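You operate a simulated robot arm through the tools that you are given. There is no shell and no other tool. Be economical: measure what you need, move in short steps, check, and stop when the job is done.

You run a simulated two-armed robot. Do the job below in one go: nothing can be reset, and whatever is moved stays where it is left.

Task
Brake the cart, drop its side and carry the yellow bin to the packing table with both hands.
Fine: pull both red bolts; the bin goes to the table's clear end, strap rolls inside.

Only the result counts: the job must be done as asked and must still hold three seconds after the hand-in. Knocking over, shifting, dropping, spilling or breaking anything else fails it.

Robot
Two 7-joint arms with two-finger parallel grippers on one trunk, on a base that drives. Base frame: it is fixed to the floor where the robot stands at the start and does not move with it; the origin is under the middle of the robot, x ahead of it, y to its left, z up. Units: mm, rad, N and s.
The left shoulder is at the start at [60, 189, 1253], the right one opposite. With the tool pointing down near the work surface each hand reaches from about 100 to 600 mm from the robot's upright axis, wherever it stands, measured 20 degrees to its own side. Places, roughly: blue side flap [600, -300, 800]; cart brake [400, -100, 1000]; clear end of the packing table [1700, -2800, 800]; shelf bolt [400, 0, 500]; side bolt below the cart brake [400, 0, 900]; side bolt below the cart handle [700, -700, 900]. Payload 3.43 kg a hand.
Tool frame (each hand has its own): the origin (TCP) lies between the finger pads and is the grasp point; the fingertips stand 30 mm ahead of it; z points along the fingers, y is the line along which they close. The gripper opens to 94 mm. The fingers are 28 mm wide and 10 mm thick; the gripper's body (50 by 96 mm) begins 55 mm behind the TCP.
Orientation is told as [roll, pitch, yaw] about the base's x, y, z axes, in that order, counted from this pose: with the fingers straight down and closing along the base's y, the tool's x points along the base's -x, its y along +y and its z along -z.

Tools
- The arms move only by the tool apply_moves. It takes "left_steps", "right_steps" or both (then of equal length, played together; a hand with none holds still); each is a list of rows, each an object (a shift or turn left out is 0, a gripper value left out holds the last) with "delta_pos": the shift along the tool's x, y, z in units of 250 mm (1.0 is 250 mm), a list of three; "delta_rot": the turn, a rotation vector about the tool's x, y, z in units of 60 degrees (1.0 is 60 degrees), a list of three; "grip": the closure, from 0 (fully open) to 1 (shut). In form: [{"delta_pos": [dx, dy, dz], "delta_rot": [rx, ry, rz], "grip": grip}, ...]. A call has 1 to 10 rows; each row is the pose to reach, as a shift and turn from the pose commanded when the call began, along the tool's axes at that moment. A call with a number of a shift or a turn outside -1 to 1 is refused whole. A row lasts 0.2 s, in which the tool goes at most 50 mm and 0.15 rad; a call with a longer step from one row to the next is refused whole, and so is a gripper value outside its range. Where a pose cannot be reached the arm comes as near as it can. A force on the tool above 40 N (or 10 N above the force at the start of the call, whichever is more), or a blocked arm, ends the call early, and 0.2 s more pass. The fingers move at their own pace (about 153 mm/s each) and stop on an object; they squeeze with about 32 N. The grip force told is the motor's: it shows also when the fingers shut on nothing. Time passes only in rows, and 0.2 s behind the last, so rows that repeat a pose let the fingers close. The reply holds the time, the measured pose of the TCP, the force on the tool along the base axes, the opening and the grip force, in the units named above and with some noise, with the torque about the TCP (base axes, N m) and any sound that the robot's microphone picked up.
- Cameras (640 x 400 px; columns grow to the right, rows downward): "scene" is now at [1.7, -18.1, 1787.1]; the picture's right is [-0.21, -0.98, 0.00], its down [-0.89, 0.19, -0.42] and it looks along [0.41, -0.09, -0.91] (base axes); focal length 284 px, centre (320, 200). "left" rides on the left gripper at [76, -14, -102] in its tool frame; the picture's right is [0.18, 0.98, 0.00], its down [-0.75, 0.14, -0.64] and it looks along [-0.63, 0.12, 0.77] (tool axes); focal length 243 px, centre (320, 200). "right" rides on the right gripper at [76, 14, -102] in its tool frame; the picture's right is [-0.18, 0.98, 0.00], its down [-0.75, -0.14, -0.64] and it looks along [-0.63, -0.12, 0.77] (tool axes); focal length 243 px, centre (320, 200). There is no depth. A picture from a camera that has moved, and an enlarged one, comes with that camera's place and axes in the base frame and with its lens. The place of the scene camera against the robot may be out by one fixed shift of up to 12 mm in any direction.
- camera(camera): a new picture of that camera. It takes no simulated time.
- raise_lower(by): slides the trunk up (or, below 0, down) by that many mm; the arms and the scene camera ride with it, the base frame stays. It gives what a move gives, with no picture.
- base_move(legs): drives the robot by 1 to 6 legs, each [ahead, left, turn to the left] in mm, mm and rad, along the robot's own axes; the way and the turn of a leg run together, so that a leg with both is an arc; at most 1500 mm and 3.142 rad a leg. The arms and the cameras ride along, it lands a little off, and it stops where it bumps. It gives what a move gives.
- pan_tilt(pan, tilt): turns the head with the scene camera to pan (to the left, within 1.501 rad either way) and tilt (down, from -0.506 to 1.204), counted from straight ahead of the robot. It gives what a move gives.
- inspect(camera, box): a new picture of the part [left, top, right, bottom] of that camera's present view, enlarged. It takes no simulated time.
- hand_in(): hands the job in; it is judged then, once.

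Work in short steps. Places have to be worked out from the pictures, the camera data and where the tool is seen: move nearer, look again, correct. Check each grasp and each placing, and mend what went wrong. You have 120 turns and 100 pictures in all, those below and enlarged ones among them. Open the grippers and draw the arms clear of the work before you hand the job in, unless the task says otherwise; then end with one line.

The tools are called by a JSON object that holds its "name" and its "arguments". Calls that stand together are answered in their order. apply_moves: Moves the arms, as the interface text tells. Its arguments: {"type":"object","properties":{"left_steps":{"type":"array","items":{"type":"object","properties":{"delta_pos":{"type":"array","items":{"type":"number"}},"delta_rot":{"type":"array","items":{"type":"number"}},"grip":{"type":"number"}}}},"right_steps":{"type":"array","items":{"type":"object","properties":{"delta_pos":{"type":"array","items":{"type":"number"}},"delta_rot":{"type":"array","items":{"type":"number"}},"grip":{"type":"number"}}}}},"required":[]} The other tools are called the same way: raise_lower (by) slides the trunk up or down; base_move (legs) drives the base; pan_tilt (pan, tilt) turns the head that bears the scene camera; camera (camera) takes a picture; inspect (camera, box) takes an enlarged picture of a part of a camera's view; hand_in () hands the job in.

At the start:

```text
t: 0.0
left_tool_pos: [285.7, -16.4, 1293.4]
left_tcp_rot: [-0.001, 0.0, 0.0]
left_wrist_force: [0.6, 0.1, -0.3]
left_moment: [0.04, 0.02, 0.0]
left_gripper_width: 94.0
left_grasp_force: 0.0
right_tool_pos: [284.1, -301.1, 1286.1]
right_tcp_rot: [-0.001, 0.0, 0.0]
right_wrist_force: [0.8, 0.1, -0.6]
right_moment: [-0.02, 0.0, -0.04]
right_gripper_width: 93.9
right_grasp_force: 0.1
trunk travel left (down, up): [-925.0, 65.0]
robot x, y, heading: [-0.2, -0.8, -0.0]
head pan, tilt: [-0.211, 1.138]
```

scene: 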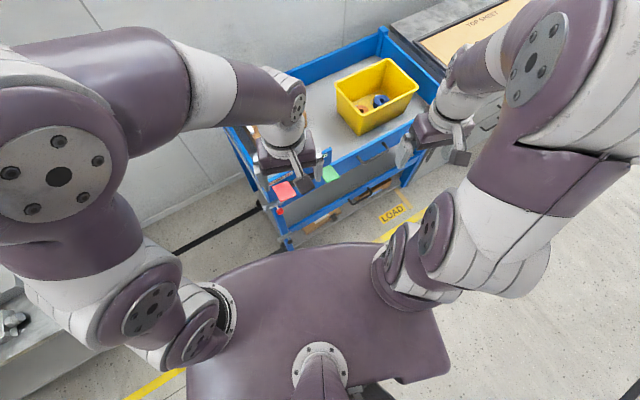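
right: 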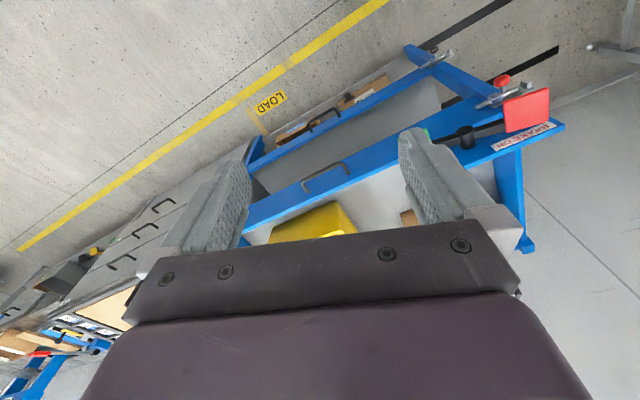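
left: 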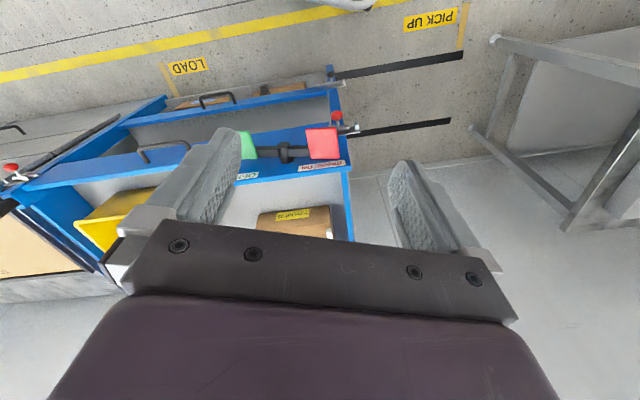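

The cart stands ahead with the brake rocker (red/green) at its near left corner. I take enlarged looks at the wrist views and the scene first.

{"name": "inspect", "arguments": {"camera": "left", "box": [140, 80, 380, 230]}}

{"name": "inspect", "arguments": {"camera": "right", "box": [240, 30, 580, 242]}}

{"name": "inspect", "arguments": {"camera": "scene", "box": [220, 20, 460, 250]}}

```text
2.67 times, centred on (260, 155) of left
camera zoom: at [209.7, -30.5, 1396.5], right [-0.18, 0.98, 0.0], down [0.75, 0.14, 0.64], along [0.63, 0.12, -0.77], focal length 647 px, centre (480, 320)
```

zoom: 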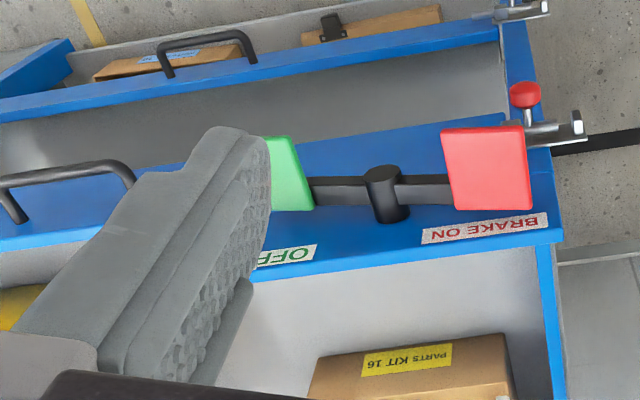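

```text
1.88 times, centred on (410, 136) of right
camera zoom: at [207.2, -286.5, 1385.9], right [0.18, 0.98, 0.0], down [0.75, -0.14, 0.64], along [0.63, -0.12, -0.77], focal length 457 px, centre (151, 320)
```

zoom: 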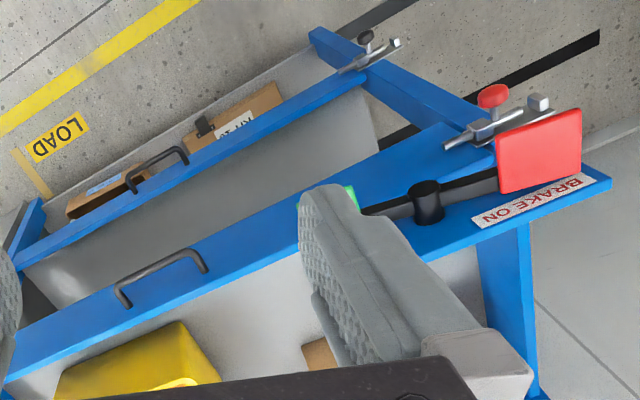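

```text
1.74 times, centred on (340, 135) of scene
camera zoom: at [1.7, -18.1, 1787.1], right [-0.21, -0.98, 0.0], down [-0.89, 0.19, -0.42], along [0.41, -0.09, -0.91], focal length 494 px, centre (285, 313)
```

zoom: 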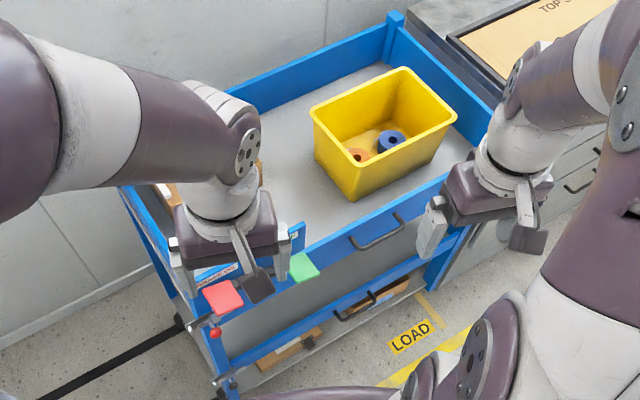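

Triangulating the left and right views puts the red "BRAKE ON" pedal centre near (406, 12, 992). I close the left gripper and bring its tips to about 35 mm above the pedal.

{"name": "apply_moves", "arguments": {"left_steps": [{"delta_pos": [-0.08, 0.019, -0.0], "grip": 1}, {"delta_pos": [-0.24, 0.056, 0.06], "grip": 1}, {"delta_pos": [-0.4, 0.1, 0.16], "grip": 1}, {"delta_pos": [-0.48, 0.112, 0.33], "grip": 1}, {"delta_pos": [-0.48, 0.112, 0.52], "grip": 1}, {"delta_pos": [-0.48, 0.112, 0.71], "grip": 1}, {"delta_pos": [-0.48, 0.112, 0.88], "grip": 1}, {"delta_pos": [-0.48, 0.112, 0.88], "grip": 1}]}}

{"name": "camera", "arguments": {"camera": "left"}}

{"name": "inspect", "arguments": {"camera": "scene", "box": [200, 20, 480, 250]}}

{"name": "inspect", "arguments": {"camera": "right", "box": [240, 30, 580, 242]}}

```text
t: 1.8
left_tool_pos: [405.8, 14.9, 1073.8]
left_tcp_rot: [-0.001, 0.0, 0.0]
left_wrist_force: [-0.1, 0.6, -0.5]
left_moment: [-0.02, -0.06, 0.03]
left_gripper_width: 0.1
left_grasp_force: 31.9
right_tool_pos: [283.1, -300.0, 1285.4]
right_tcp_rot: [-0.001, 0.0, 0.0]
right_wrist_force: [-0.2, -0.4, 1.5]
right_moment: [0.03, -0.01, 0.0]
right_gripper_width: 94.1
right_grasp_force: 0.0
trunk travel left (down, up): [-925.0, 65.0]
robot x, y, heading: [0.5, -0.3, 0.004]
head pan, tilt: [-0.211, 1.138]
```

```text
93 pictures are left
camera left: at [330.5, 0.2, 1176.5], right [-0.18, 0.98, 0.0], down [0.75, 0.14, 0.64], along [0.63, 0.12, -0.77], focal length 243 px, centre (320, 200)
```

left: 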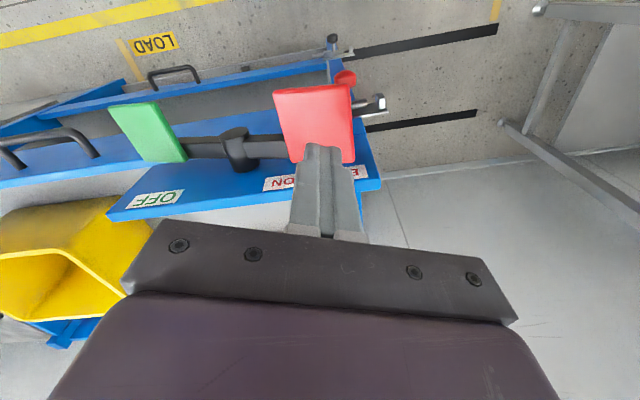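

```text
1.74 times, centred on (340, 135) of scene
camera zoom: at [1.1, -18.1, 1787.1], right [-0.21, -0.98, 0.0], down [-0.89, 0.19, -0.42], along [0.41, -0.09, -0.91], focal length 494 px, centre (285, 313)
```

zoom: 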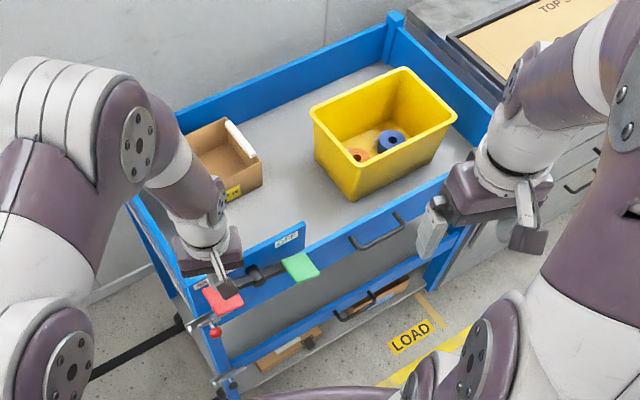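

```text
1.88 times, centred on (410, 136) of right
camera zoom: at [206.7, -286.5, 1386.0], right [0.18, 0.98, 0.0], down [0.75, -0.14, 0.64], along [0.63, -0.12, -0.77], focal length 457 px, centre (151, 320)
```

zoom: 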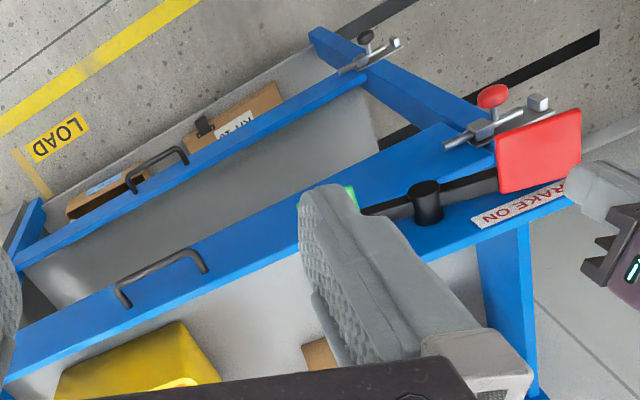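

The tip is over the pedal. I press straight down in 10 mm rows, until the rocker flips or the force stops it.

{"name": "apply_moves", "arguments": {"left_steps": [{"delta_pos": [0, 0, 0.06]}, {"delta_pos": [0, 0, 0.12]}, {"delta_pos": [0, 0, 0.16]}, {"delta_pos": [0, 0, 0.2]}, {"delta_pos": [0, 0, 0.24]}, {"delta_pos": [0, 0, 0.28]}, {"delta_pos": [0, 0, 0.32]}, {"delta_pos": [0, 0, 0.36]}, {"delta_pos": [0, 0, 0.4]}]}}

{"name": "camera", "arguments": {"camera": "left"}}

```text
t: 3.5
left_tool_pos: [404.4, 12.5, 993.5]
left_tcp_rot: [0.001, 0.001, 0.001]
left_wrist_force: [-8.4, 2.4, 17.7]
left_moment: [-0.12, 0.01, -0.02]
left_gripper_width: 0.0
left_grasp_force: 32.3
right_tool_pos: [280.2, -300.4, 1285.2]
right_tcp_rot: [0.0, -0.002, 0.0]
right_wrist_force: [-0.6, -1.0, -0.5]
right_moment: [-0.01, 0.04, 0.04]
right_gripper_width: 93.7
right_grasp_force: 0.1
trunk travel left (down, up): [-925.0, 65.0]
robot x, y, heading: [-3.7, -1.9, -0.003]
head pan, tilt: [-0.211, 1.138]
stopped in row 8 (left hand): the force on the tool passed its limit at 50 N (the readings are from after the stop); the commanded pose is now the measured one
```

```text
90 pictures are left
camera left: at [328.0, -1.9, 1096.3], right [-0.18, 0.98, 0.0], down [0.75, 0.14, 0.64], along [0.63, 0.12, -0.77], focal length 243 px, centre (320, 200)
```

left: 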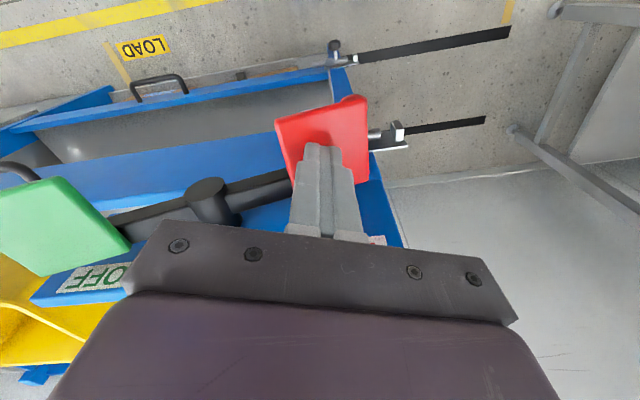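

The rocker has tipped red-down, tip at z≈963 when the force rose. I press once more to see whether this is its end stop, then lift.

{"name": "apply_moves", "arguments": {"left_steps": [{"delta_pos": [0, 0, 0.03]}, {"delta_pos": [0, 0, 0.06]}, {"delta_pos": [0, 0, 0.09]}, {"delta_pos": [0, 0, 0.12]}]}}

{"name": "apply_moves", "arguments": {"left_steps": [{"delta_pos": [0, 0, -0.1]}, {"delta_pos": [0, 0, -0.3]}, {"delta_pos": [0, 0, -0.5]}, {"delta_pos": [0.1, 0, -0.6]}, {"delta_pos": [0.2, 0.1, -0.7]}]}}

{"name": "camera", "arguments": {"camera": "left"}}

{"name": "inspect", "arguments": {"camera": "right", "box": [240, 30, 580, 242]}}

```text
t: 3.8
left_tool_pos: [404.0, 13.7, 993.0]
left_tcp_rot: [0.0, -0.003, -0.001]
left_wrist_force: [-9.1, 3.4, 22.4]
left_moment: [-0.09, -0.06, -0.01]
left_gripper_width: 0.0
left_grasp_force: 32.5
right_tool_pos: [279.8, -299.4, 1287.2]
right_tcp_rot: [0.0, -0.004, 0.002]
right_wrist_force: [-0.4, 0.1, 0.5]
right_moment: [0.01, 0.05, 0.0]
right_gripper_width: 93.9
right_grasp_force: 0.0
trunk travel left (down, up): [-925.0, 65.0]
robot x, y, heading: [-2.1, -1.5, 0.005]
head pan, tilt: [-0.211, 1.138]
stopped in row 1 (left hand): the force on the tool passed its limit at 49 N (the readings are from after the stop); the commanded pose is now the measured one
```

```text
t: 5.0
left_tool_pos: [355.6, 40.2, 1165.9]
left_tcp_rot: [0.001, 0.0, 0.0]
left_wrist_force: [-0.3, -0.1, 0.0]
left_moment: [-0.03, 0.0, -0.01]
left_gripper_width: 0.1
left_grasp_force: 31.6
right_tool_pos: [281.6, -298.4, 1284.8]
right_tcp_rot: [-0.002, -0.002, 0.001]
right_wrist_force: [-0.3, 1.1, 0.1]
right_moment: [-0.01, -0.04, 0.03]
right_gripper_width: 94.0
right_grasp_force: 0.0
trunk travel left (down, up): [-925.0, 65.0]
robot x, y, heading: [-0.3, 2.9, -0.003]
head pan, tilt: [-0.211, 1.138]
```

```text
89 pictures are left
camera left: at [279.5, 23.9, 1269.5], right [-0.18, 0.98, 0.0], down [0.75, 0.14, 0.64], along [0.63, 0.12, -0.77], focal length 243 px, centre (320, 200)
```

left: 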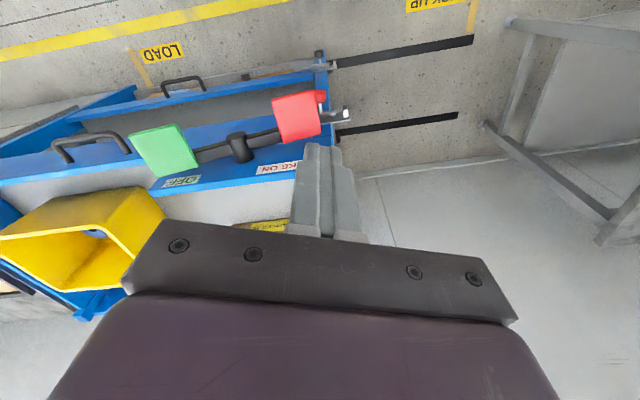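

```text
1.88 times, centred on (410, 136) of right
camera zoom: at [204.9, -284.8, 1386.6], right [0.18, 0.98, 0.0], down [0.75, -0.14, 0.64], along [0.63, -0.12, -0.77], focal length 457 px, centre (151, 320)
```

zoom: 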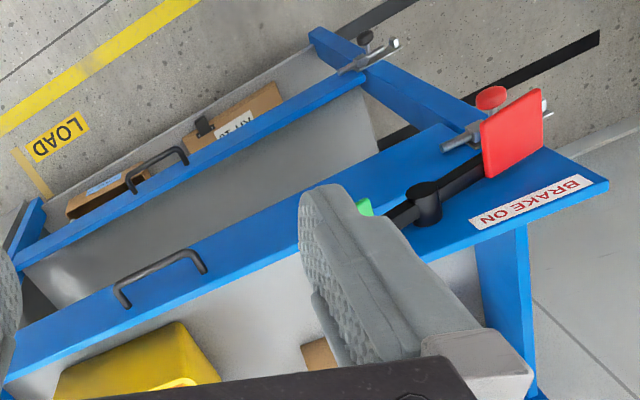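

The rocker stays red-down, so the brake seems on. Triangulated bolt knob 1 lies at about (401, 44, 859), with its rod along the cart side, direction (-0.33, 0.94). I turn the left hand to the cart's yaw (~0.33) and lower it, then pitch it forward to look at the bolt.

{"name": "apply_moves", "arguments": {"left_steps": [{"delta_pos": [0.087, -0.04, 0.14], "delta_rot": [0, 0, -0.105], "grip": 0.3}, {"delta_pos": [0.174, -0.08, 0.28], "delta_rot": [0, 0, -0.21]}, {"delta_pos": [0.26, -0.12, 0.424], "delta_rot": [0, 0, -0.315]}]}}

{"name": "apply_moves", "arguments": {"left_steps": [{"delta_pos": [0, 0, 0.05], "delta_rot": [0, -0.125, 0]}, {"delta_pos": [0, 0, 0.1], "delta_rot": [0, -0.25, 0]}, {"delta_pos": [0, 0, 0.15], "delta_rot": [0, -0.375, 0]}, {"delta_pos": [0, 0, 0.2], "delta_rot": [0, -0.5, 0]}, {"delta_pos": [0, 0, 0.3], "delta_rot": [0, -0.625, 0]}, {"delta_pos": [0, 0, 0.4], "delta_rot": [0, -0.75, 0]}]}}

{"name": "camera", "arguments": {"camera": "left"}}

```text
t: 5.8
left_tool_pos: [289.2, 8.3, 1063.5]
left_tcp_rot: [0.002, 0.002, 0.332]
left_wrist_force: [-0.3, -0.5, 0.3]
left_moment: [-0.01, -0.01, 0.0]
left_gripper_width: 65.9
left_grasp_force: 0.1
right_tool_pos: [283.6, -301.0, 1286.7]
right_tcp_rot: [0.0, 0.0, 0.0]
right_wrist_force: [-0.3, -0.5, 0.0]
right_moment: [-0.02, 0.0, 0.01]
right_gripper_width: 94.1
right_grasp_force: 0.0
trunk travel left (down, up): [-925.0, 65.0]
robot x, y, heading: [-1.4, 0.8, 0.001]
head pan, tilt: [-0.211, 1.138]
```

```text
t: 7.3
left_tool_pos: [334.7, 19.2, 975.7]
left_tcp_rot: [-0.097, -0.786, 0.558]
left_wrist_force: [0.3, 0.1, 0.2]
left_moment: [-0.01, -0.01, 0.01]
left_gripper_width: 65.8
left_grasp_force: 0.0
left hand out of reach, approached as far as the arm can: row 1
right_tool_pos: [284.4, -300.1, 1285.4]
right_tcp_rot: [0.001, -0.001, 0.003]
right_wrist_force: [-0.2, -0.3, -0.6]
right_moment: [0.01, 0.01, -0.03]
right_gripper_width: 94.0
right_grasp_force: 0.0
trunk travel left (down, up): [-925.0, 65.0]
robot x, y, heading: [1.3, -0.8, -0.003]
head pan, tilt: [-0.211, 1.138]
stopped in row 6 (left hand): the arm was blocked; the commanded pose is now the measured one
```

```text
87 pictures are left
camera left: at [230.3, -53.3, 995.9], right [-0.57, 0.8, -0.2], down [-0.03, 0.22, 0.97], along [0.82, 0.56, -0.1], focal length 243 px, centre (320, 200)
```

left: 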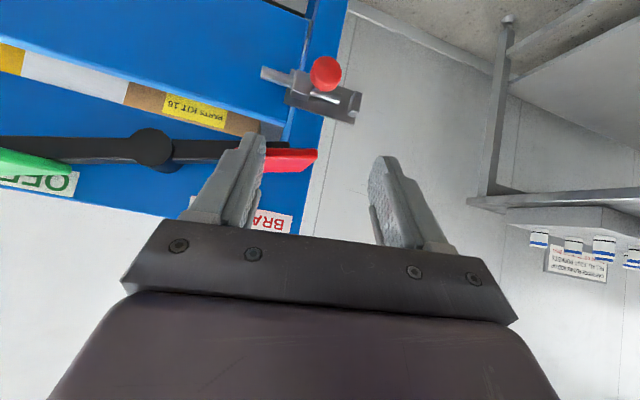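

The arm got blocked near its limit, being close to the body. I look closely at the bolt, then drive back 150 mm for room.

{"name": "inspect", "arguments": {"camera": "left", "box": [180, 20, 420, 170]}}

{"name": "base_move", "arguments": {"legs": [[-150, 0, 0]]}}

{"name": "camera", "arguments": {"camera": "scene"}}

{"name": "camera", "arguments": {"camera": "left"}}

{"name": "camera", "arguments": {"camera": "right"}}

```text
2.67 times, centred on (300, 95) of left
camera zoom: at [230.3, -53.3, 995.9], right [-0.57, 0.8, -0.2], down [-0.03, 0.22, 0.97], along [0.82, 0.56, -0.1], focal length 647 px, centre (373, 480)
```

zoom: 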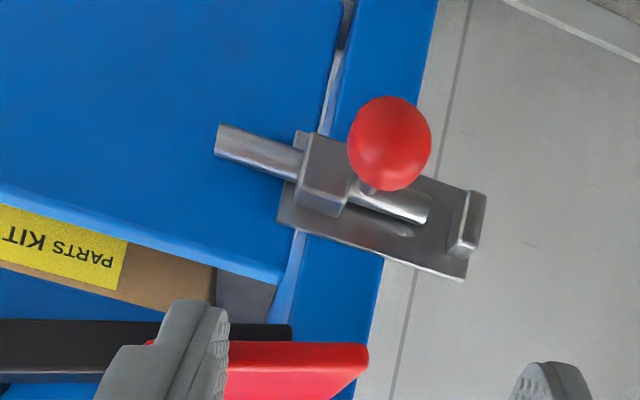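

```text
t: 8.7
left_tool_pos: [187.4, 18.6, 975.6]
left_tcp_rot: [-0.097, -0.783, 0.559]
left_wrist_force: [0.0, -0.6, 0.1]
left_moment: [0.01, 0.01, 0.02]
left_gripper_width: 65.7
left_grasp_force: 0.1
right_tool_pos: [136.7, -299.8, 1284.7]
right_tcp_rot: [-0.001, 0.003, 0.001]
right_wrist_force: [-1.1, 0.3, 0.5]
right_moment: [0.02, 0.07, 0.0]
right_gripper_width: 94.0
right_grasp_force: 0.1
trunk travel left (down, up): [-925.0, 65.0]
robot x, y, heading: [-146.0, 0.7, 0.005]
head pan, tilt: [-0.211, 1.138]
```

```text
85 pictures are left
camera scene: at [-144.2, -18.2, 1787.1], right [-0.21, -0.98, 0.0], down [-0.89, 0.19, -0.42], along [0.41, -0.09, -0.91], focal length 284 px, centre (320, 200)
```

scene: 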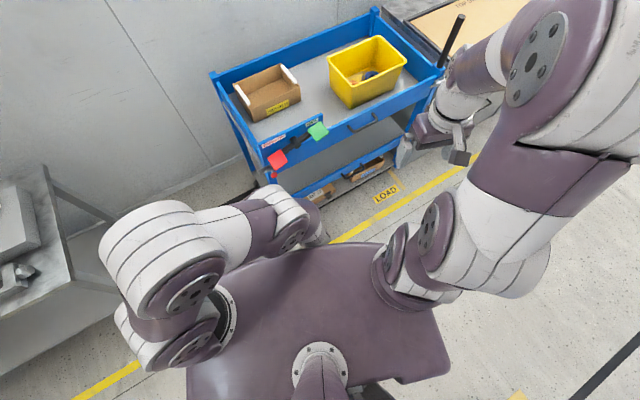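

```text
84 pictures are left
camera left: at [82.4, -53.6, 995.8], right [-0.57, 0.8, -0.2], down [-0.03, 0.22, 0.97], along [0.82, 0.56, -0.1], focal length 243 px, centre (320, 200)
```

left: 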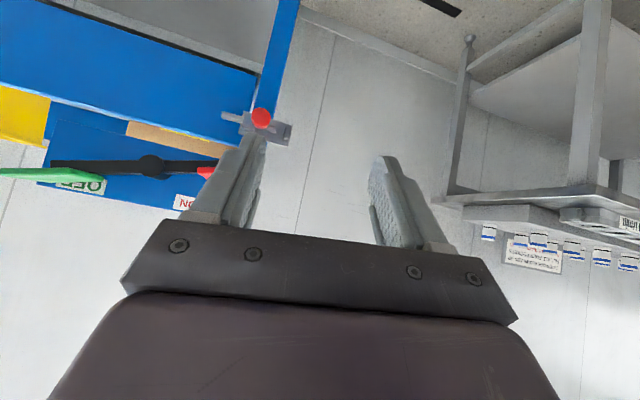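

```text
83 pictures are left
camera right: at [61.2, -286.3, 1385.4], right [0.18, 0.98, 0.0], down [0.76, -0.14, 0.64], along [0.63, -0.12, -0.77], focal length 243 px, centre (320, 200)
```

right: 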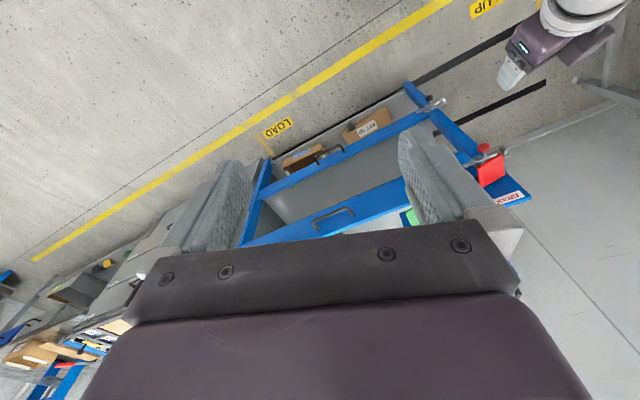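

The close view shows the bolt plainly: rod along the side, red ball knob toward me, free to slide outward (left). Knob at about (401, 44, 866). With room now, I straighten the hand's yaw and bring it to a pre-grasp 70 mm short of the knob.

{"name": "apply_moves", "arguments": {"left_steps": [{"delta_pos": [-0.048, -0.053, 0.123], "delta_rot": [0.02, 0.004, 0.05]}, {"delta_pos": [-0.097, -0.106, 0.246], "delta_rot": [0.04, 0.008, 0.1]}, {"delta_pos": [-0.145, -0.16, 0.369], "delta_rot": [0.062, 0.011, 0.154]}, {"delta_pos": [-0.194, -0.213, 0.492], "delta_rot": [0.062, 0.011, 0.154]}, {"delta_pos": [-0.242, -0.266, 0.615], "delta_rot": [0.062, 0.011, 0.154]}]}}

{"name": "camera", "arguments": {"camera": "left"}}

```text
t: 9.9
left_tool_pos: [351.9, 28.9, 913.9]
left_tcp_rot: [-0.001, -0.784, 0.329]
left_wrist_force: [0.1, -0.9, -0.1]
left_moment: [-0.02, 0.01, 0.02]
left_gripper_width: 65.8
left_grasp_force: 0.0
right_tool_pos: [135.9, -299.1, 1285.3]
right_tcp_rot: [0.0, 0.002, 0.002]
right_wrist_force: [0.0, -1.1, -0.6]
right_moment: [-0.01, 0.02, -0.03]
right_gripper_width: 94.0
right_grasp_force: 0.0
trunk travel left (down, up): [-925.0, 65.0]
robot x, y, heading: [-149.5, -2.7, -0.001]
head pan, tilt: [-0.211, 1.138]
```

```text
82 pictures are left
camera left: at [238.0, -27.4, 934.3], right [-0.44, 0.89, -0.13], down [0.03, 0.16, 0.99], along [0.9, 0.43, -0.1], focal length 243 px, centre (320, 200)
```

left: 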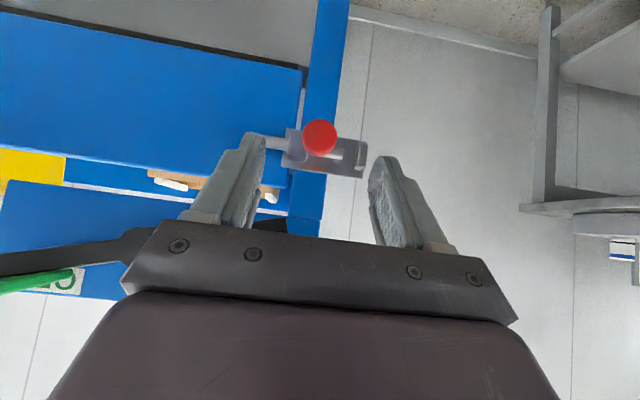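

The knob sits centred between the fingers about 68 mm ahead along the tool axis. I advance 54 mm and close on it, staying clear of the bracket.

{"name": "apply_moves", "arguments": {"left_steps": [{"delta_pos": [-0.008, -0.004, 0.1]}, {"delta_pos": [-0.016, -0.008, 0.216]}, {"delta_pos": [-0.016, -0.008, 0.216], "grip": 1}, {"delta_pos": [-0.016, -0.008, 0.216], "grip": 1}, {"delta_pos": [-0.016, -0.008, 0.216], "grip": 1}]}}

{"name": "camera", "arguments": {"camera": "left"}}

```text
t: 10.5
left_tool_pos: [379.5, 35.7, 887.3]
left_tcp_rot: [-0.001, -0.794, 0.332]
left_wrist_force: [-0.1, -0.4, 0.4]
left_moment: [0.02, -0.02, 0.01]
left_gripper_width: 65.8
left_grasp_force: 0.1
right_tool_pos: [127.3, -298.8, 1287.5]
right_tcp_rot: [-0.001, -0.006, 0.005]
right_wrist_force: [-1.1, -0.2, 0.6]
right_moment: [0.01, -0.03, -0.03]
right_gripper_width: 93.8
right_grasp_force: 0.1
trunk travel left (down, up): [-925.0, 65.0]
robot x, y, heading: [-150.7, 0.8, 0.001]
head pan, tilt: [-0.211, 1.138]
stopped in row 2 (left hand): the force on the tool passed its limit at 169 N (the readings are from after the stop); the commanded pose is now the measured one
```

```text
81 pictures are left
camera left: at [265.3, -20.1, 905.5], right [-0.44, 0.89, -0.13], down [0.02, 0.16, 0.99], along [0.9, 0.44, -0.09], focal length 243 px, centre (320, 200)
```

left: 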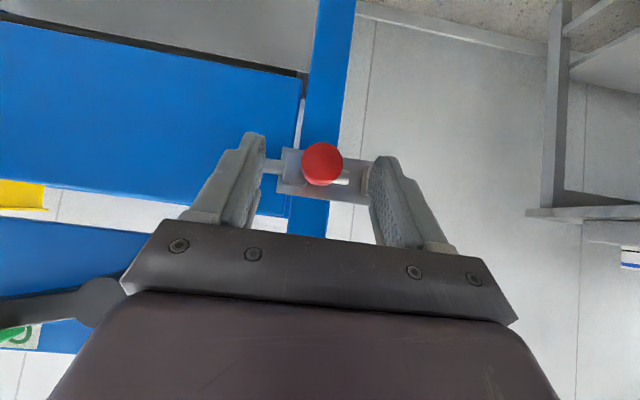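

A finger, spread to 66 mm, struck the bolt's end lug. I back off 25 mm, narrow the gripper to about 44 mm and check before advancing.

{"name": "apply_moves", "arguments": {"left_steps": [{"delta_pos": [0, 0, -0.1]}, {"delta_pos": [0, 0, -0.1], "grip": 0.53}, {"delta_pos": [0, 0, -0.1], "grip": 0.53}]}}

{"name": "inspect", "arguments": {"camera": "left", "box": [220, 100, 420, 225]}}

```text
t: 11.3
left_tool_pos: [368.0, 30.1, 899.9]
left_tcp_rot: [0.003, -0.787, 0.333]
left_wrist_force: [-0.2, -0.6, 0.3]
left_moment: [0.0, 0.02, 0.0]
left_gripper_width: 44.2
left_grasp_force: 0.0
right_tool_pos: [138.4, -299.1, 1283.5]
right_tcp_rot: [0.0, 0.003, 0.004]
right_wrist_force: [-0.3, 0.7, -0.5]
right_moment: [0.01, 0.0, -0.02]
right_gripper_width: 93.8
right_grasp_force: 0.0
trunk travel left (down, up): [-925.0, 65.0]
robot x, y, heading: [-148.2, -2.1, 0.005]
head pan, tilt: [-0.211, 1.138]
```

```text
3.20 times, centred on (320, 162) of left
camera zoom: at [254.9, -25.9, 919.7], right [-0.45, 0.89, -0.13], down [0.03, 0.16, 0.99], along [0.9, 0.44, -0.09], focal length 776 px, centre (320, 320)
```

zoom: 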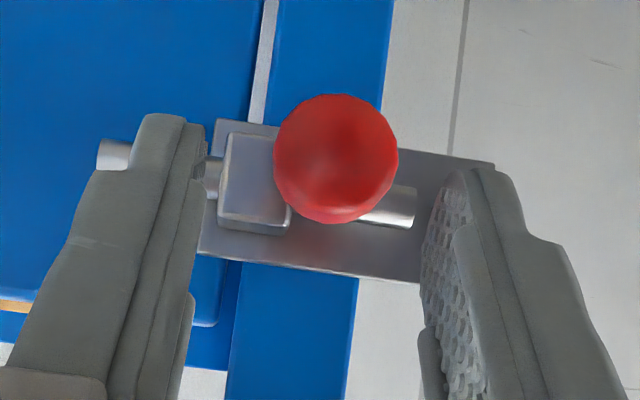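

Fingers now clear the lug. I advance 38 mm in small rows and close on the knob.

{"name": "apply_moves", "arguments": {"left_steps": [{"delta_pos": [-0.008, 0.01, 0.05]}, {"delta_pos": [-0.012, 0.012, 0.1]}, {"delta_pos": [-0.012, 0.012, 0.15]}, {"delta_pos": [-0.012, 0.012, 0.15], "grip": 1}, {"delta_pos": [-0.012, 0.012, 0.15], "grip": 1}]}}

{"name": "inspect", "arguments": {"camera": "left", "box": [220, 100, 420, 225]}}

```text
t: 11.9
left_tool_pos: [382.5, 38.9, 887.3]
left_tcp_rot: [0.004, -0.793, 0.333]
left_wrist_force: [-1.3, 0.3, 0.4]
left_moment: [-0.01, -0.03, -0.02]
left_gripper_width: 44.2
left_grasp_force: 0.0
right_tool_pos: [132.2, -299.3, 1284.9]
right_tcp_rot: [0.0, 0.0, 0.004]
right_wrist_force: [0.0, -0.8, -1.2]
right_moment: [0.02, -0.01, 0.01]
right_gripper_width: 93.7
right_grasp_force: 0.0
trunk travel left (down, up): [-925.0, 65.0]
robot x, y, heading: [-149.0, 0.2, -0.0]
head pan, tilt: [-0.211, 1.138]
stopped in row 3 (left hand): the force on the tool passed its limit at 85 N (the readings are from after the stop); the commanded pose is now the measured one
```

```text
3.20 times, centred on (320, 162) of left
camera zoom: at [268.3, -17.2, 906.1], right [-0.45, 0.89, -0.13], down [0.02, 0.15, 0.99], along [0.9, 0.44, -0.09], focal length 776 px, centre (320, 320)
```

zoom: 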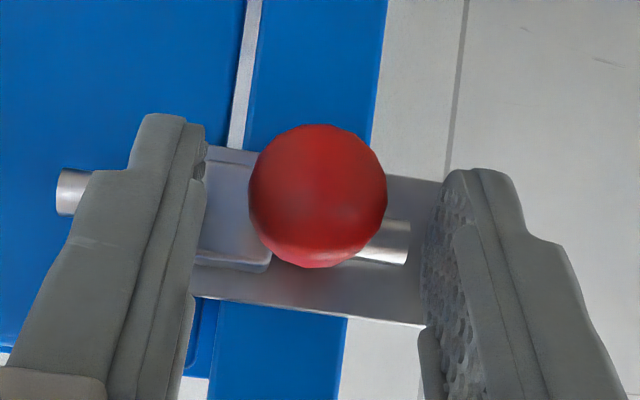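

The palm likely meets the brake rocker above. I back off, lower the trunk 150 mm, and will approach with the fingers nearly horizontal, below the pedal.

{"name": "apply_moves", "arguments": {"left_steps": [{"delta_pos": [0, 0, -0.15]}, {"delta_pos": [0, 0, -0.32]}, {"delta_pos": [0, 0, -0.4]}]}}

{"name": "raise_lower", "arguments": {"by": -150}}

{"name": "apply_moves", "arguments": {"left_steps": [{"delta_pos": [0, 0, -0.05], "delta_rot": [0, -0.13, 0]}, {"delta_pos": [0, 0, -0.1], "delta_rot": [0, -0.26, 0]}, {"delta_pos": [0, 0, -0.1], "delta_rot": [0, -0.39, 0]}, {"delta_pos": [0, 0, -0.1], "delta_rot": [0, -0.52, 0]}, {"delta_pos": [0, 0, -0.1], "delta_rot": [0, -0.65, 0]}]}}

{"name": "camera", "arguments": {"camera": "left"}}

```text
t: 12.8
left_tool_pos: [318.2, 16.1, 957.0]
left_tcp_rot: [0.005, -0.791, 0.332]
left_wrist_force: [0.1, -0.2, -0.1]
left_moment: [0.01, 0.02, 0.01]
left_gripper_width: 44.2
left_grasp_force: 0.0
right_tool_pos: [135.7, -299.4, 1284.8]
right_tcp_rot: [-0.001, 0.003, 0.005]
right_wrist_force: [0.1, -0.3, -0.5]
right_moment: [0.03, 0.01, 0.0]
right_gripper_width: 94.1
right_grasp_force: 0.0
trunk travel left (down, up): [-925.0, 65.0]
robot x, y, heading: [-148.8, -0.2, 0.006]
head pan, tilt: [-0.211, 1.138]
```

```text
t: 14.5
left_tool_pos: [317.1, 15.2, 806.5]
left_tcp_rot: [0.005, -0.791, 0.332]
left_wrist_force: [0.7, 0.2, 0.2]
left_moment: [-0.03, 0.0, 0.01]
left_gripper_width: 44.3
left_grasp_force: 0.0
right_tool_pos: [135.0, -300.2, 1135.3]
right_tcp_rot: [0.0, 0.003, 0.002]
right_wrist_force: [0.1, -0.1, -0.5]
right_moment: [-0.02, 0.01, -0.04]
right_gripper_width: 94.0
right_grasp_force: 0.1
trunk travel left (down, up): [-775.0, 215.0]
robot x, y, heading: [-153.1, 0.4, 0.005]
head pan, tilt: [-0.211, 1.138]
```

```text
t: 15.7
left_tool_pos: [325.1, 5.1, 833.3]
left_tcp_rot: [-0.048, -1.124, 0.364]
left_wrist_force: [0.4, 0.2, 0.3]
left_moment: [-0.02, 0.01, -0.01]
left_gripper_width: 44.2
left_grasp_force: 0.2
left hand out of reach, approached as far as the arm can: row 3, 4, 5
right_tool_pos: [135.6, -298.8, 1134.9]
right_tcp_rot: [0.001, 0.002, 0.004]
right_wrist_force: [0.3, 0.9, -0.8]
right_moment: [0.01, 0.0, 0.04]
right_gripper_width: 94.1
right_grasp_force: 0.1
trunk travel left (down, up): [-775.0, 215.0]
robot x, y, heading: [-147.1, -1.8, 0.005]
head pan, tilt: [-0.211, 1.138]
```

```text
78 pictures are left
camera left: at [210.7, -49.2, 809.4], right [-0.38, 0.9, -0.19], down [-0.29, 0.07, 0.95], along [0.88, 0.42, 0.24], focal length 243 px, centre (320, 200)
```

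left: 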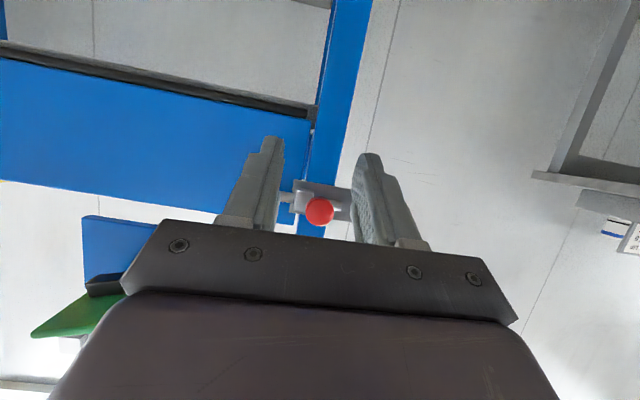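

The arm reached only 64° pitch here. I drive back another 100 mm to unfold the arm, then reissue a hold to see if the pose is attained.

{"name": "base_move", "arguments": {"legs": [[-100, 0, 0]]}}

{"name": "apply_moves", "arguments": {"left_steps": [{"delta_pos": [0, 0, 0.1]}, {"delta_pos": [0, 0, 0.2]}]}}

```text
t: 16.9
left_tool_pos: [225.9, 3.5, 834.4]
left_tcp_rot: [-0.062, -1.127, 0.378]
left_wrist_force: [-0.6, 0.9, 0.0]
left_moment: [0.01, 0.0, 0.01]
left_gripper_width: 44.2
left_grasp_force: 0.0
right_tool_pos: [32.5, -300.3, 1134.9]
right_tcp_rot: [-0.002, 0.002, 0.005]
right_wrist_force: [0.2, -0.2, 0.1]
right_moment: [0.03, -0.01, 0.03]
right_gripper_width: 94.2
right_grasp_force: 0.1
trunk travel left (down, up): [-775.0, 215.0]
robot x, y, heading: [-248.3, 1.4, 0.003]
head pan, tilt: [-0.211, 1.138]
```

```text
t: 17.4
left_tool_pos: [272.9, 17.3, 816.3]
left_tcp_rot: [-0.088, -1.132, 0.402]
left_wrist_force: [-0.1, 1.2, -0.8]
left_moment: [0.02, -0.01, -0.04]
left_gripper_width: 44.1
left_grasp_force: 0.0
right_tool_pos: [34.8, -297.8, 1134.3]
right_tcp_rot: [0.0, 0.002, 0.003]
right_wrist_force: [0.0, -0.2, -0.9]
right_moment: [0.0, 0.03, 0.0]
right_gripper_width: 94.1
right_grasp_force: 0.0
trunk travel left (down, up): [-775.0, 215.0]
robot x, y, heading: [-251.7, -2.0, 0.003]
head pan, tilt: [-0.211, 1.138]
```

The tool axis now is about 65° from vertical with the closing axis along the bolt, which should pass under the pedal. I go to 70 mm short of the knob.

{"name": "apply_moves", "arguments": {"left_steps": [{"delta_pos": [-0.13, -0.02, 0.037], "delta_rot": [0, -0.05, 0]}, {"delta_pos": [-0.27, -0.044, 0.075], "delta_rot": [0, -0.1, 0]}, {"delta_pos": [-0.41, -0.066, 0.112], "delta_rot": [0, -0.15, 0]}]}}

{"name": "camera", "arguments": {"camera": "left"}}

```text
t: 18.2
left_tool_pos: [336.5, 25.6, 895.3]
left_tcp_rot: [-0.09, -1.284, 0.41]
left_wrist_force: [-0.4, 0.1, -0.1]
left_moment: [-0.01, -0.01, -0.02]
left_gripper_width: 44.2
left_grasp_force: 0.1
right_tool_pos: [34.0, -299.5, 1135.4]
right_tcp_rot: [0.002, 0.001, 0.004]
right_wrist_force: [0.6, -0.1, 0.1]
right_moment: [-0.01, -0.03, 0.0]
right_gripper_width: 94.0
right_grasp_force: 0.1
trunk travel left (down, up): [-775.0, 215.0]
robot x, y, heading: [-252.9, -2.7, 0.001]
head pan, tilt: [-0.211, 1.138]
```

```text
77 pictures are left
camera left: at [228.3, -27.9, 851.7], right [-0.36, 0.91, -0.2], down [-0.44, 0.03, 0.9], along [0.83, 0.41, 0.39], focal length 243 px, centre (320, 200)
```

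left: 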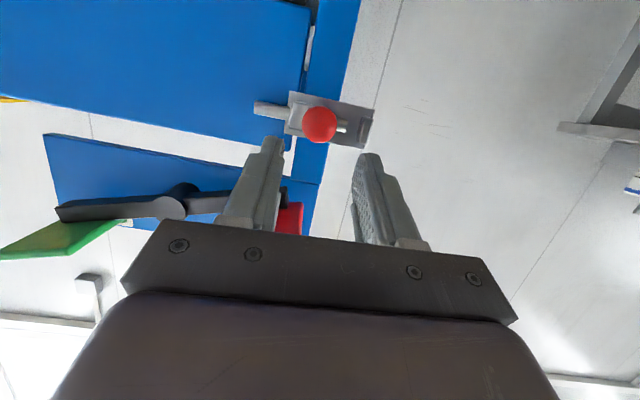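

Knob again triangulates to (403, 45, 870), and the pedal is well above the hand now. I advance 59 mm and close.

{"name": "apply_moves", "arguments": {"left_steps": [{"delta_pos": [0.012, -0.006, 0.09]}, {"delta_pos": [0.018, -0.008, 0.17]}, {"delta_pos": [0.018, -0.008, 0.238]}, {"delta_pos": [0.018, -0.008, 0.238], "grip": 1}, {"delta_pos": [0.018, -0.008, 0.238], "grip": 1}, {"delta_pos": [0.018, -0.008, 0.238], "grip": 1}]}}

{"name": "inspect", "arguments": {"camera": "left", "box": [200, 80, 440, 230]}}

```text
t: 19.6
left_tool_pos: [392.6, 41.4, 873.4]
left_tcp_rot: [-0.093, -1.283, 0.41]
left_wrist_force: [-4.2, 0.5, -2.2]
left_moment: [-0.02, 0.2, 0.32]
left_gripper_width: 26.4
left_grasp_force: 45.1
right_tool_pos: [32.5, -299.2, 1134.7]
right_tcp_rot: [0.0, 0.002, 0.004]
right_wrist_force: [0.4, -0.6, -0.2]
right_moment: [0.0, -0.04, 0.01]
right_gripper_width: 94.0
right_grasp_force: 0.2
trunk travel left (down, up): [-775.0, 215.0]
robot x, y, heading: [-250.3, 1.3, -0.004]
head pan, tilt: [-0.211, 1.138]
```

```text
2.67 times, centred on (320, 155) of left
camera zoom: at [283.5, -11.9, 830.1], right [-0.36, 0.91, -0.2], down [-0.43, 0.03, 0.9], along [0.83, 0.41, 0.39], focal length 647 px, centre (320, 320)
```

zoom: 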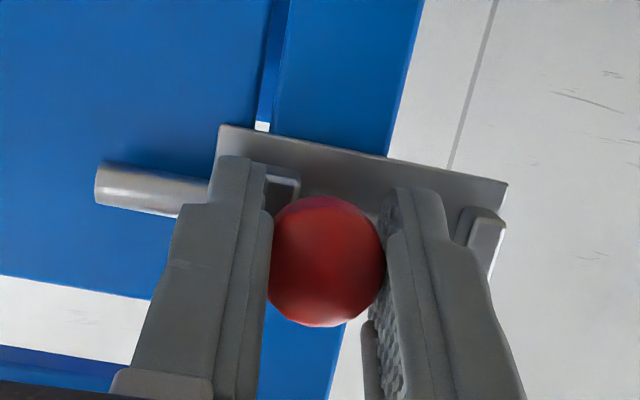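

The knob is held (26 mm). I pull it outward along the bolt axis in 5–6 mm rows and watch the force.

{"name": "apply_moves", "arguments": {"left_steps": [{"delta_pos": [0, 0.02, 0]}, {"delta_pos": [0, 0.04, 0]}, {"delta_pos": [0, 0.06, 0]}, {"delta_pos": [0, 0.08, 0]}, {"delta_pos": [0, 0.1, 0]}, {"delta_pos": [0, 0.12, 0]}, {"delta_pos": [0, 0.14, 0]}, {"delta_pos": [0, 0.16, 0]}, {"delta_pos": [0, 0.18, 0]}]}}

{"name": "inspect", "arguments": {"camera": "left", "box": [200, 80, 440, 230]}}

```text
t: 21.6
left_tool_pos: [378.1, 79.2, 872.3]
left_tcp_rot: [-0.087, -1.286, 0.402]
left_wrist_force: [-6.6, -17.8, -1.6]
left_moment: [-0.33, 0.46, 0.84]
left_gripper_width: 26.4
left_grasp_force: 45.3
right_tool_pos: [32.9, -304.0, 1134.9]
right_tcp_rot: [0.002, 0.003, 0.001]
right_wrist_force: [0.3, -0.2, 0.2]
right_moment: [0.01, 0.01, 0.0]
right_gripper_width: 93.9
right_grasp_force: 0.3
trunk travel left (down, up): [-775.0, 215.0]
robot x, y, heading: [-251.4, -3.1, -0.002]
head pan, tilt: [-0.211, 1.138]
```

```text
2.67 times, centred on (320, 155) of left
camera zoom: at [269.8, 26.4, 829.6], right [-0.35, 0.91, -0.2], down [-0.44, 0.03, 0.9], along [0.83, 0.41, 0.39], focal length 647 px, centre (320, 320)
```

zoom: 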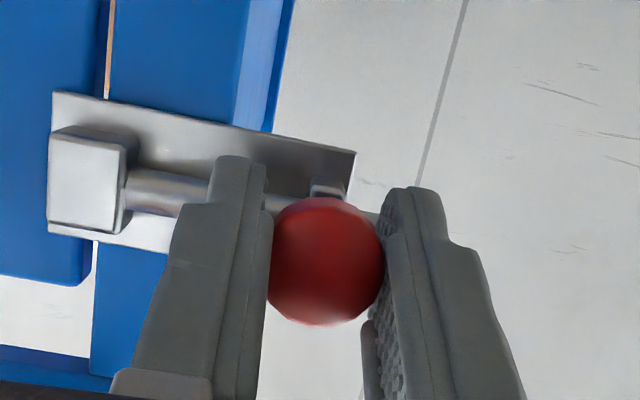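

The bolt slid 40 mm and now meets its stop. I release, back off, and check that it stays out.

{"name": "apply_moves", "arguments": {"left_steps": [{"delta_pos": [0, 0, 0], "grip": 0.5}, {"delta_pos": [0, 0, 0], "grip": 0.5}, {"delta_pos": [0, 0, -0.15]}, {"delta_pos": [0, 0, -0.3]}]}}

{"name": "inspect", "arguments": {"camera": "left", "box": [200, 50, 440, 200]}}

```text
t: 22.6
left_tool_pos: [307.6, 60.3, 894.1]
left_tcp_rot: [-0.095, -1.286, 0.41]
left_wrist_force: [-0.2, 0.2, 0.1]
left_moment: [0.0, -0.01, -0.01]
left_gripper_width: 47.2
left_grasp_force: 0.0
right_tool_pos: [32.3, -300.1, 1134.7]
right_tcp_rot: [0.003, 0.001, 0.003]
right_wrist_force: [0.0, -0.4, -0.2]
right_moment: [0.03, -0.03, -0.03]
right_gripper_width: 94.1
right_grasp_force: 0.0
trunk travel left (down, up): [-775.0, 215.0]
robot x, y, heading: [-250.0, -0.5, 0.0]
head pan, tilt: [-0.211, 1.138]
```

```text
2.67 times, centred on (320, 125) of left
camera zoom: at [199.4, 6.5, 850.9], right [-0.36, 0.91, -0.2], down [-0.44, 0.03, 0.9], along [0.83, 0.41, 0.39], focal length 647 px, centre (320, 400)
```

zoom: 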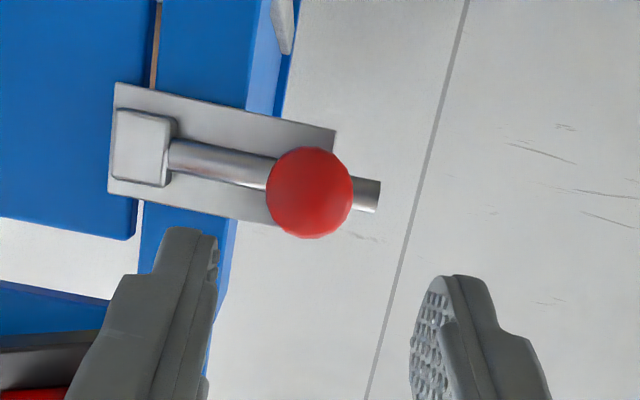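

Bolt 1 is out and stays out. Next I look to the right for bolt 2 and for the driving room, panning the head with the right arm's blocking view in mind.

{"name": "pan_tilt", "arguments": {"pan": -0.9, "tilt": 0.6}}

{"name": "camera", "arguments": {"camera": "scene"}}

{"name": "camera", "arguments": {"camera": "right"}}

```text
t: 23.7
left_tool_pos: [308.9, 59.2, 893.8]
left_tcp_rot: [-0.095, -1.283, 0.409]
left_wrist_force: [0.3, -0.1, 0.3]
left_moment: [0.01, 0.04, 0.03]
left_gripper_width: 47.1
left_grasp_force: 0.0
right_tool_pos: [34.3, -299.5, 1135.6]
right_tcp_rot: [-0.002, 0.002, 0.004]
right_wrist_force: [0.6, 0.9, -0.7]
right_moment: [0.0, -0.01, 0.01]
right_gripper_width: 93.8
right_grasp_force: 0.1
trunk travel left (down, up): [-775.0, 215.0]
robot x, y, heading: [-251.8, 1.6, 0.001]
head pan, tilt: [-0.901, 0.6]
```

```text
73 pictures are left
camera scene: at [-253.1, -75.1, 1678.0], right [-0.78, -0.62, 0.0], down [-0.35, 0.44, -0.82], along [0.51, -0.64, -0.57], focal length 284 px, centre (320, 200)
```

scene: 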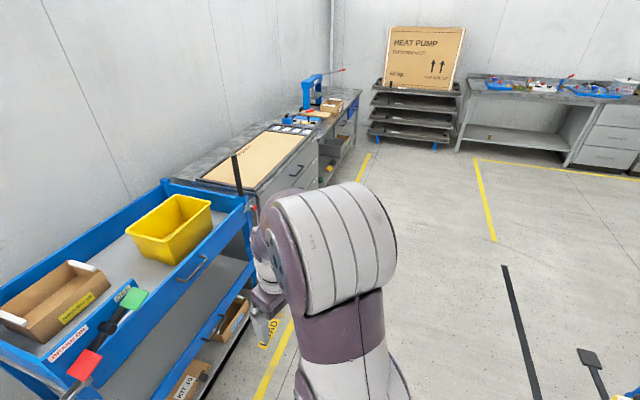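

```text
72 pictures are left
camera right: at [-42.3, -286.5, 1235.1], right [0.18, 0.98, 0.0], down [0.76, -0.14, 0.64], along [0.63, -0.12, -0.77], focal length 243 px, centre (320, 200)
```

right: 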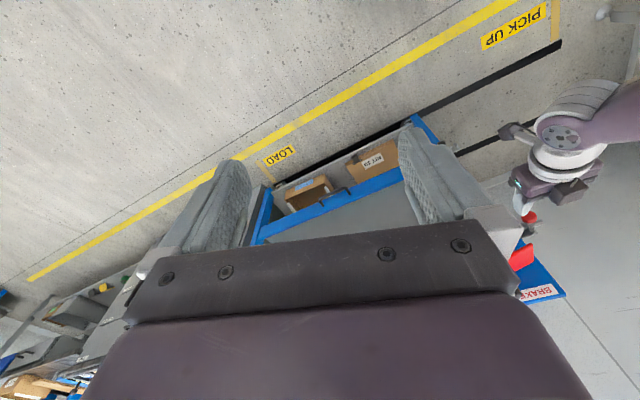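

The floor to the right is clear, and a red knob shows near (680, -730, 868). I tuck the left hand up and back toward pointing down, then drive right and turn to face the cart squarely.

{"name": "apply_moves", "arguments": {"left_steps": [{"delta_pos": [-0.05, 0.04, -0.08], "delta_rot": [0, 0.1, 0], "grip": 0}, {"delta_pos": [-0.1, 0.08, -0.16], "delta_rot": [0, 0.22, 0]}, {"delta_pos": [-0.15, 0.12, -0.24], "delta_rot": [0, 0.34, 0]}, {"delta_pos": [-0.2, 0.16, -0.32], "delta_rot": [0, 0.46, 0]}, {"delta_pos": [-0.25, 0.2, -0.4], "delta_rot": [0, 0.58, 0]}, {"delta_pos": [-0.3, 0.23, -0.44], "delta_rot": [0, 0.7, 0]}]}}

{"name": "base_move", "arguments": {"legs": [[0, -800, 0], [200, 0, 0.33]]}}

{"name": "pan_tilt", "arguments": {"pan": -0.1, "tilt": 0.8}}

{"name": "camera", "arguments": {"camera": "scene"}}

{"name": "camera", "arguments": {"camera": "right"}}

```text
t: 25.1
left_tool_pos: [209.7, 90.2, 994.1]
left_tcp_rot: [-0.031, -0.55, 0.337]
left_wrist_force: [0.5, 0.9, -0.5]
left_moment: [0.01, 0.02, 0.0]
left_gripper_width: 94.1
left_grasp_force: 0.2
right_tool_pos: [34.6, -300.3, 1134.2]
right_tcp_rot: [0.0, 0.002, 0.001]
right_wrist_force: [0.1, 0.3, -0.1]
right_moment: [0.0, -0.01, -0.03]
right_gripper_width: 94.0
right_grasp_force: 0.0
trunk travel left (down, up): [-775.0, 215.0]
robot x, y, heading: [-252.1, 0.2, -0.004]
head pan, tilt: [-0.901, 0.6]
```

```text
t: 30.6
left_tool_pos: [353.2, -547.5, 994.4]
left_tcp_rot: [-0.031, -0.55, 0.656]
left_wrist_force: [-0.9, -0.1, 0.5]
left_moment: [0.02, -0.01, -0.03]
left_gripper_width: 93.9
left_grasp_force: 0.2
right_tool_pos: [308.1, -973.2, 1135.2]
right_tcp_rot: [0.002, 0.001, 0.323]
right_wrist_force: [0.0, 0.0, 0.7]
right_moment: [0.0, 0.02, 0.0]
right_gripper_width: 94.3
right_grasp_force: 0.0
trunk travel left (down, up): [-775.0, 215.0]
robot x, y, heading: [-52.3, -775.5, 0.322]
head pan, tilt: [-0.901, 0.6]
```

```text
t: 31.8
left_tool_pos: [352.8, -545.7, 994.9]
left_tcp_rot: [-0.034, -0.552, 0.655]
left_wrist_force: [-0.2, -0.7, -0.4]
left_moment: [-0.03, 0.0, 0.01]
left_gripper_width: 94.1
left_grasp_force: 0.1
right_tool_pos: [310.1, -972.3, 1134.2]
right_tcp_rot: [0.0, 0.001, 0.321]
right_wrist_force: [0.1, 0.7, -0.2]
right_moment: [-0.02, -0.01, 0.03]
right_gripper_width: 94.2
right_grasp_force: 0.1
trunk travel left (down, up): [-775.0, 215.0]
robot x, y, heading: [-54.9, -777.2, 0.317]
head pan, tilt: [-0.099, 0.799]
```

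```text
71 pictures are left
camera scene: at [-30.5, -784.4, 1661.2], right [0.22, -0.98, 0.0], down [-0.7, -0.16, -0.7], along [0.68, 0.15, -0.72], focal length 284 px, centre (320, 200)
```

scene: 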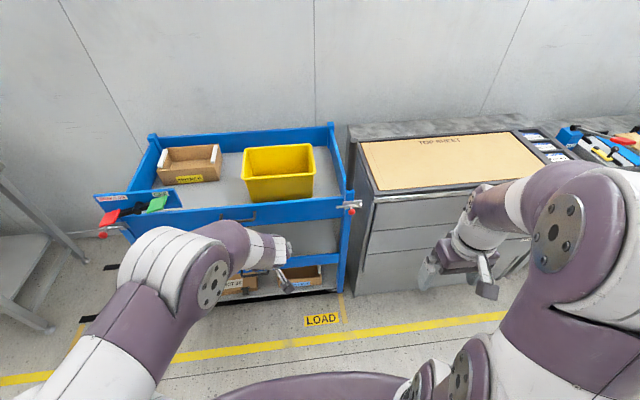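

```text
70 pictures are left
camera right: at [232.5, -984.2, 1235.1], right [-0.14, 0.99, 0.0], down [0.76, 0.1, 0.64], along [0.63, 0.09, -0.77], focal length 243 px, centre (320, 200)
```

right: 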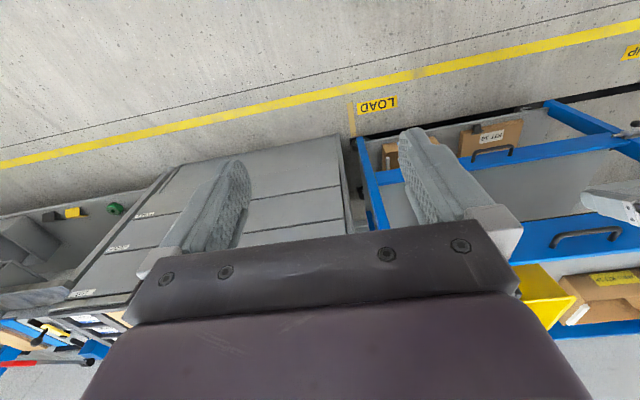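

Now I see bolt 2 at the cart's right post, close to the cabinet next to it. I zoom in on it.

{"name": "inspect", "arguments": {"camera": "scene", "box": [280, 160, 420, 248]}}

{"name": "inspect", "arguments": {"camera": "scene", "box": [80, 110, 380, 298]}}

```text
4.55 times, centred on (350, 204) of scene
camera zoom: at [-30.5, -784.4, 1661.2], right [0.22, -0.98, 0.0], down [-0.7, -0.16, -0.7], along [0.68, 0.15, -0.72], focal length 1292 px, centre (184, 182)
```

zoom: 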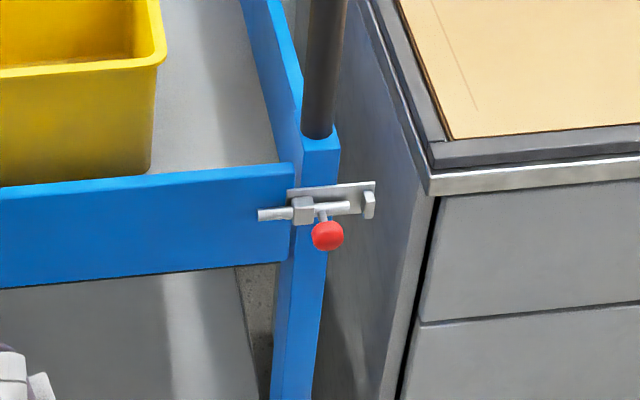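

```text
2.13 times, centred on (230, 204) of scene
camera zoom: at [-30.5, -784.4, 1661.2], right [0.22, -0.98, 0.0], down [-0.7, -0.16, -0.7], along [0.68, 0.15, -0.72], focal length 605 px, centre (512, 192)
```

zoom: 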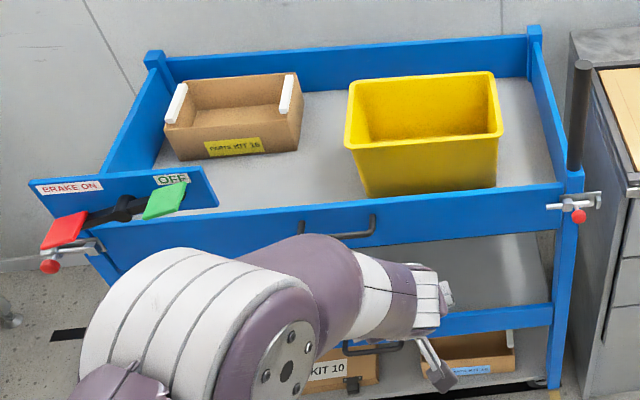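

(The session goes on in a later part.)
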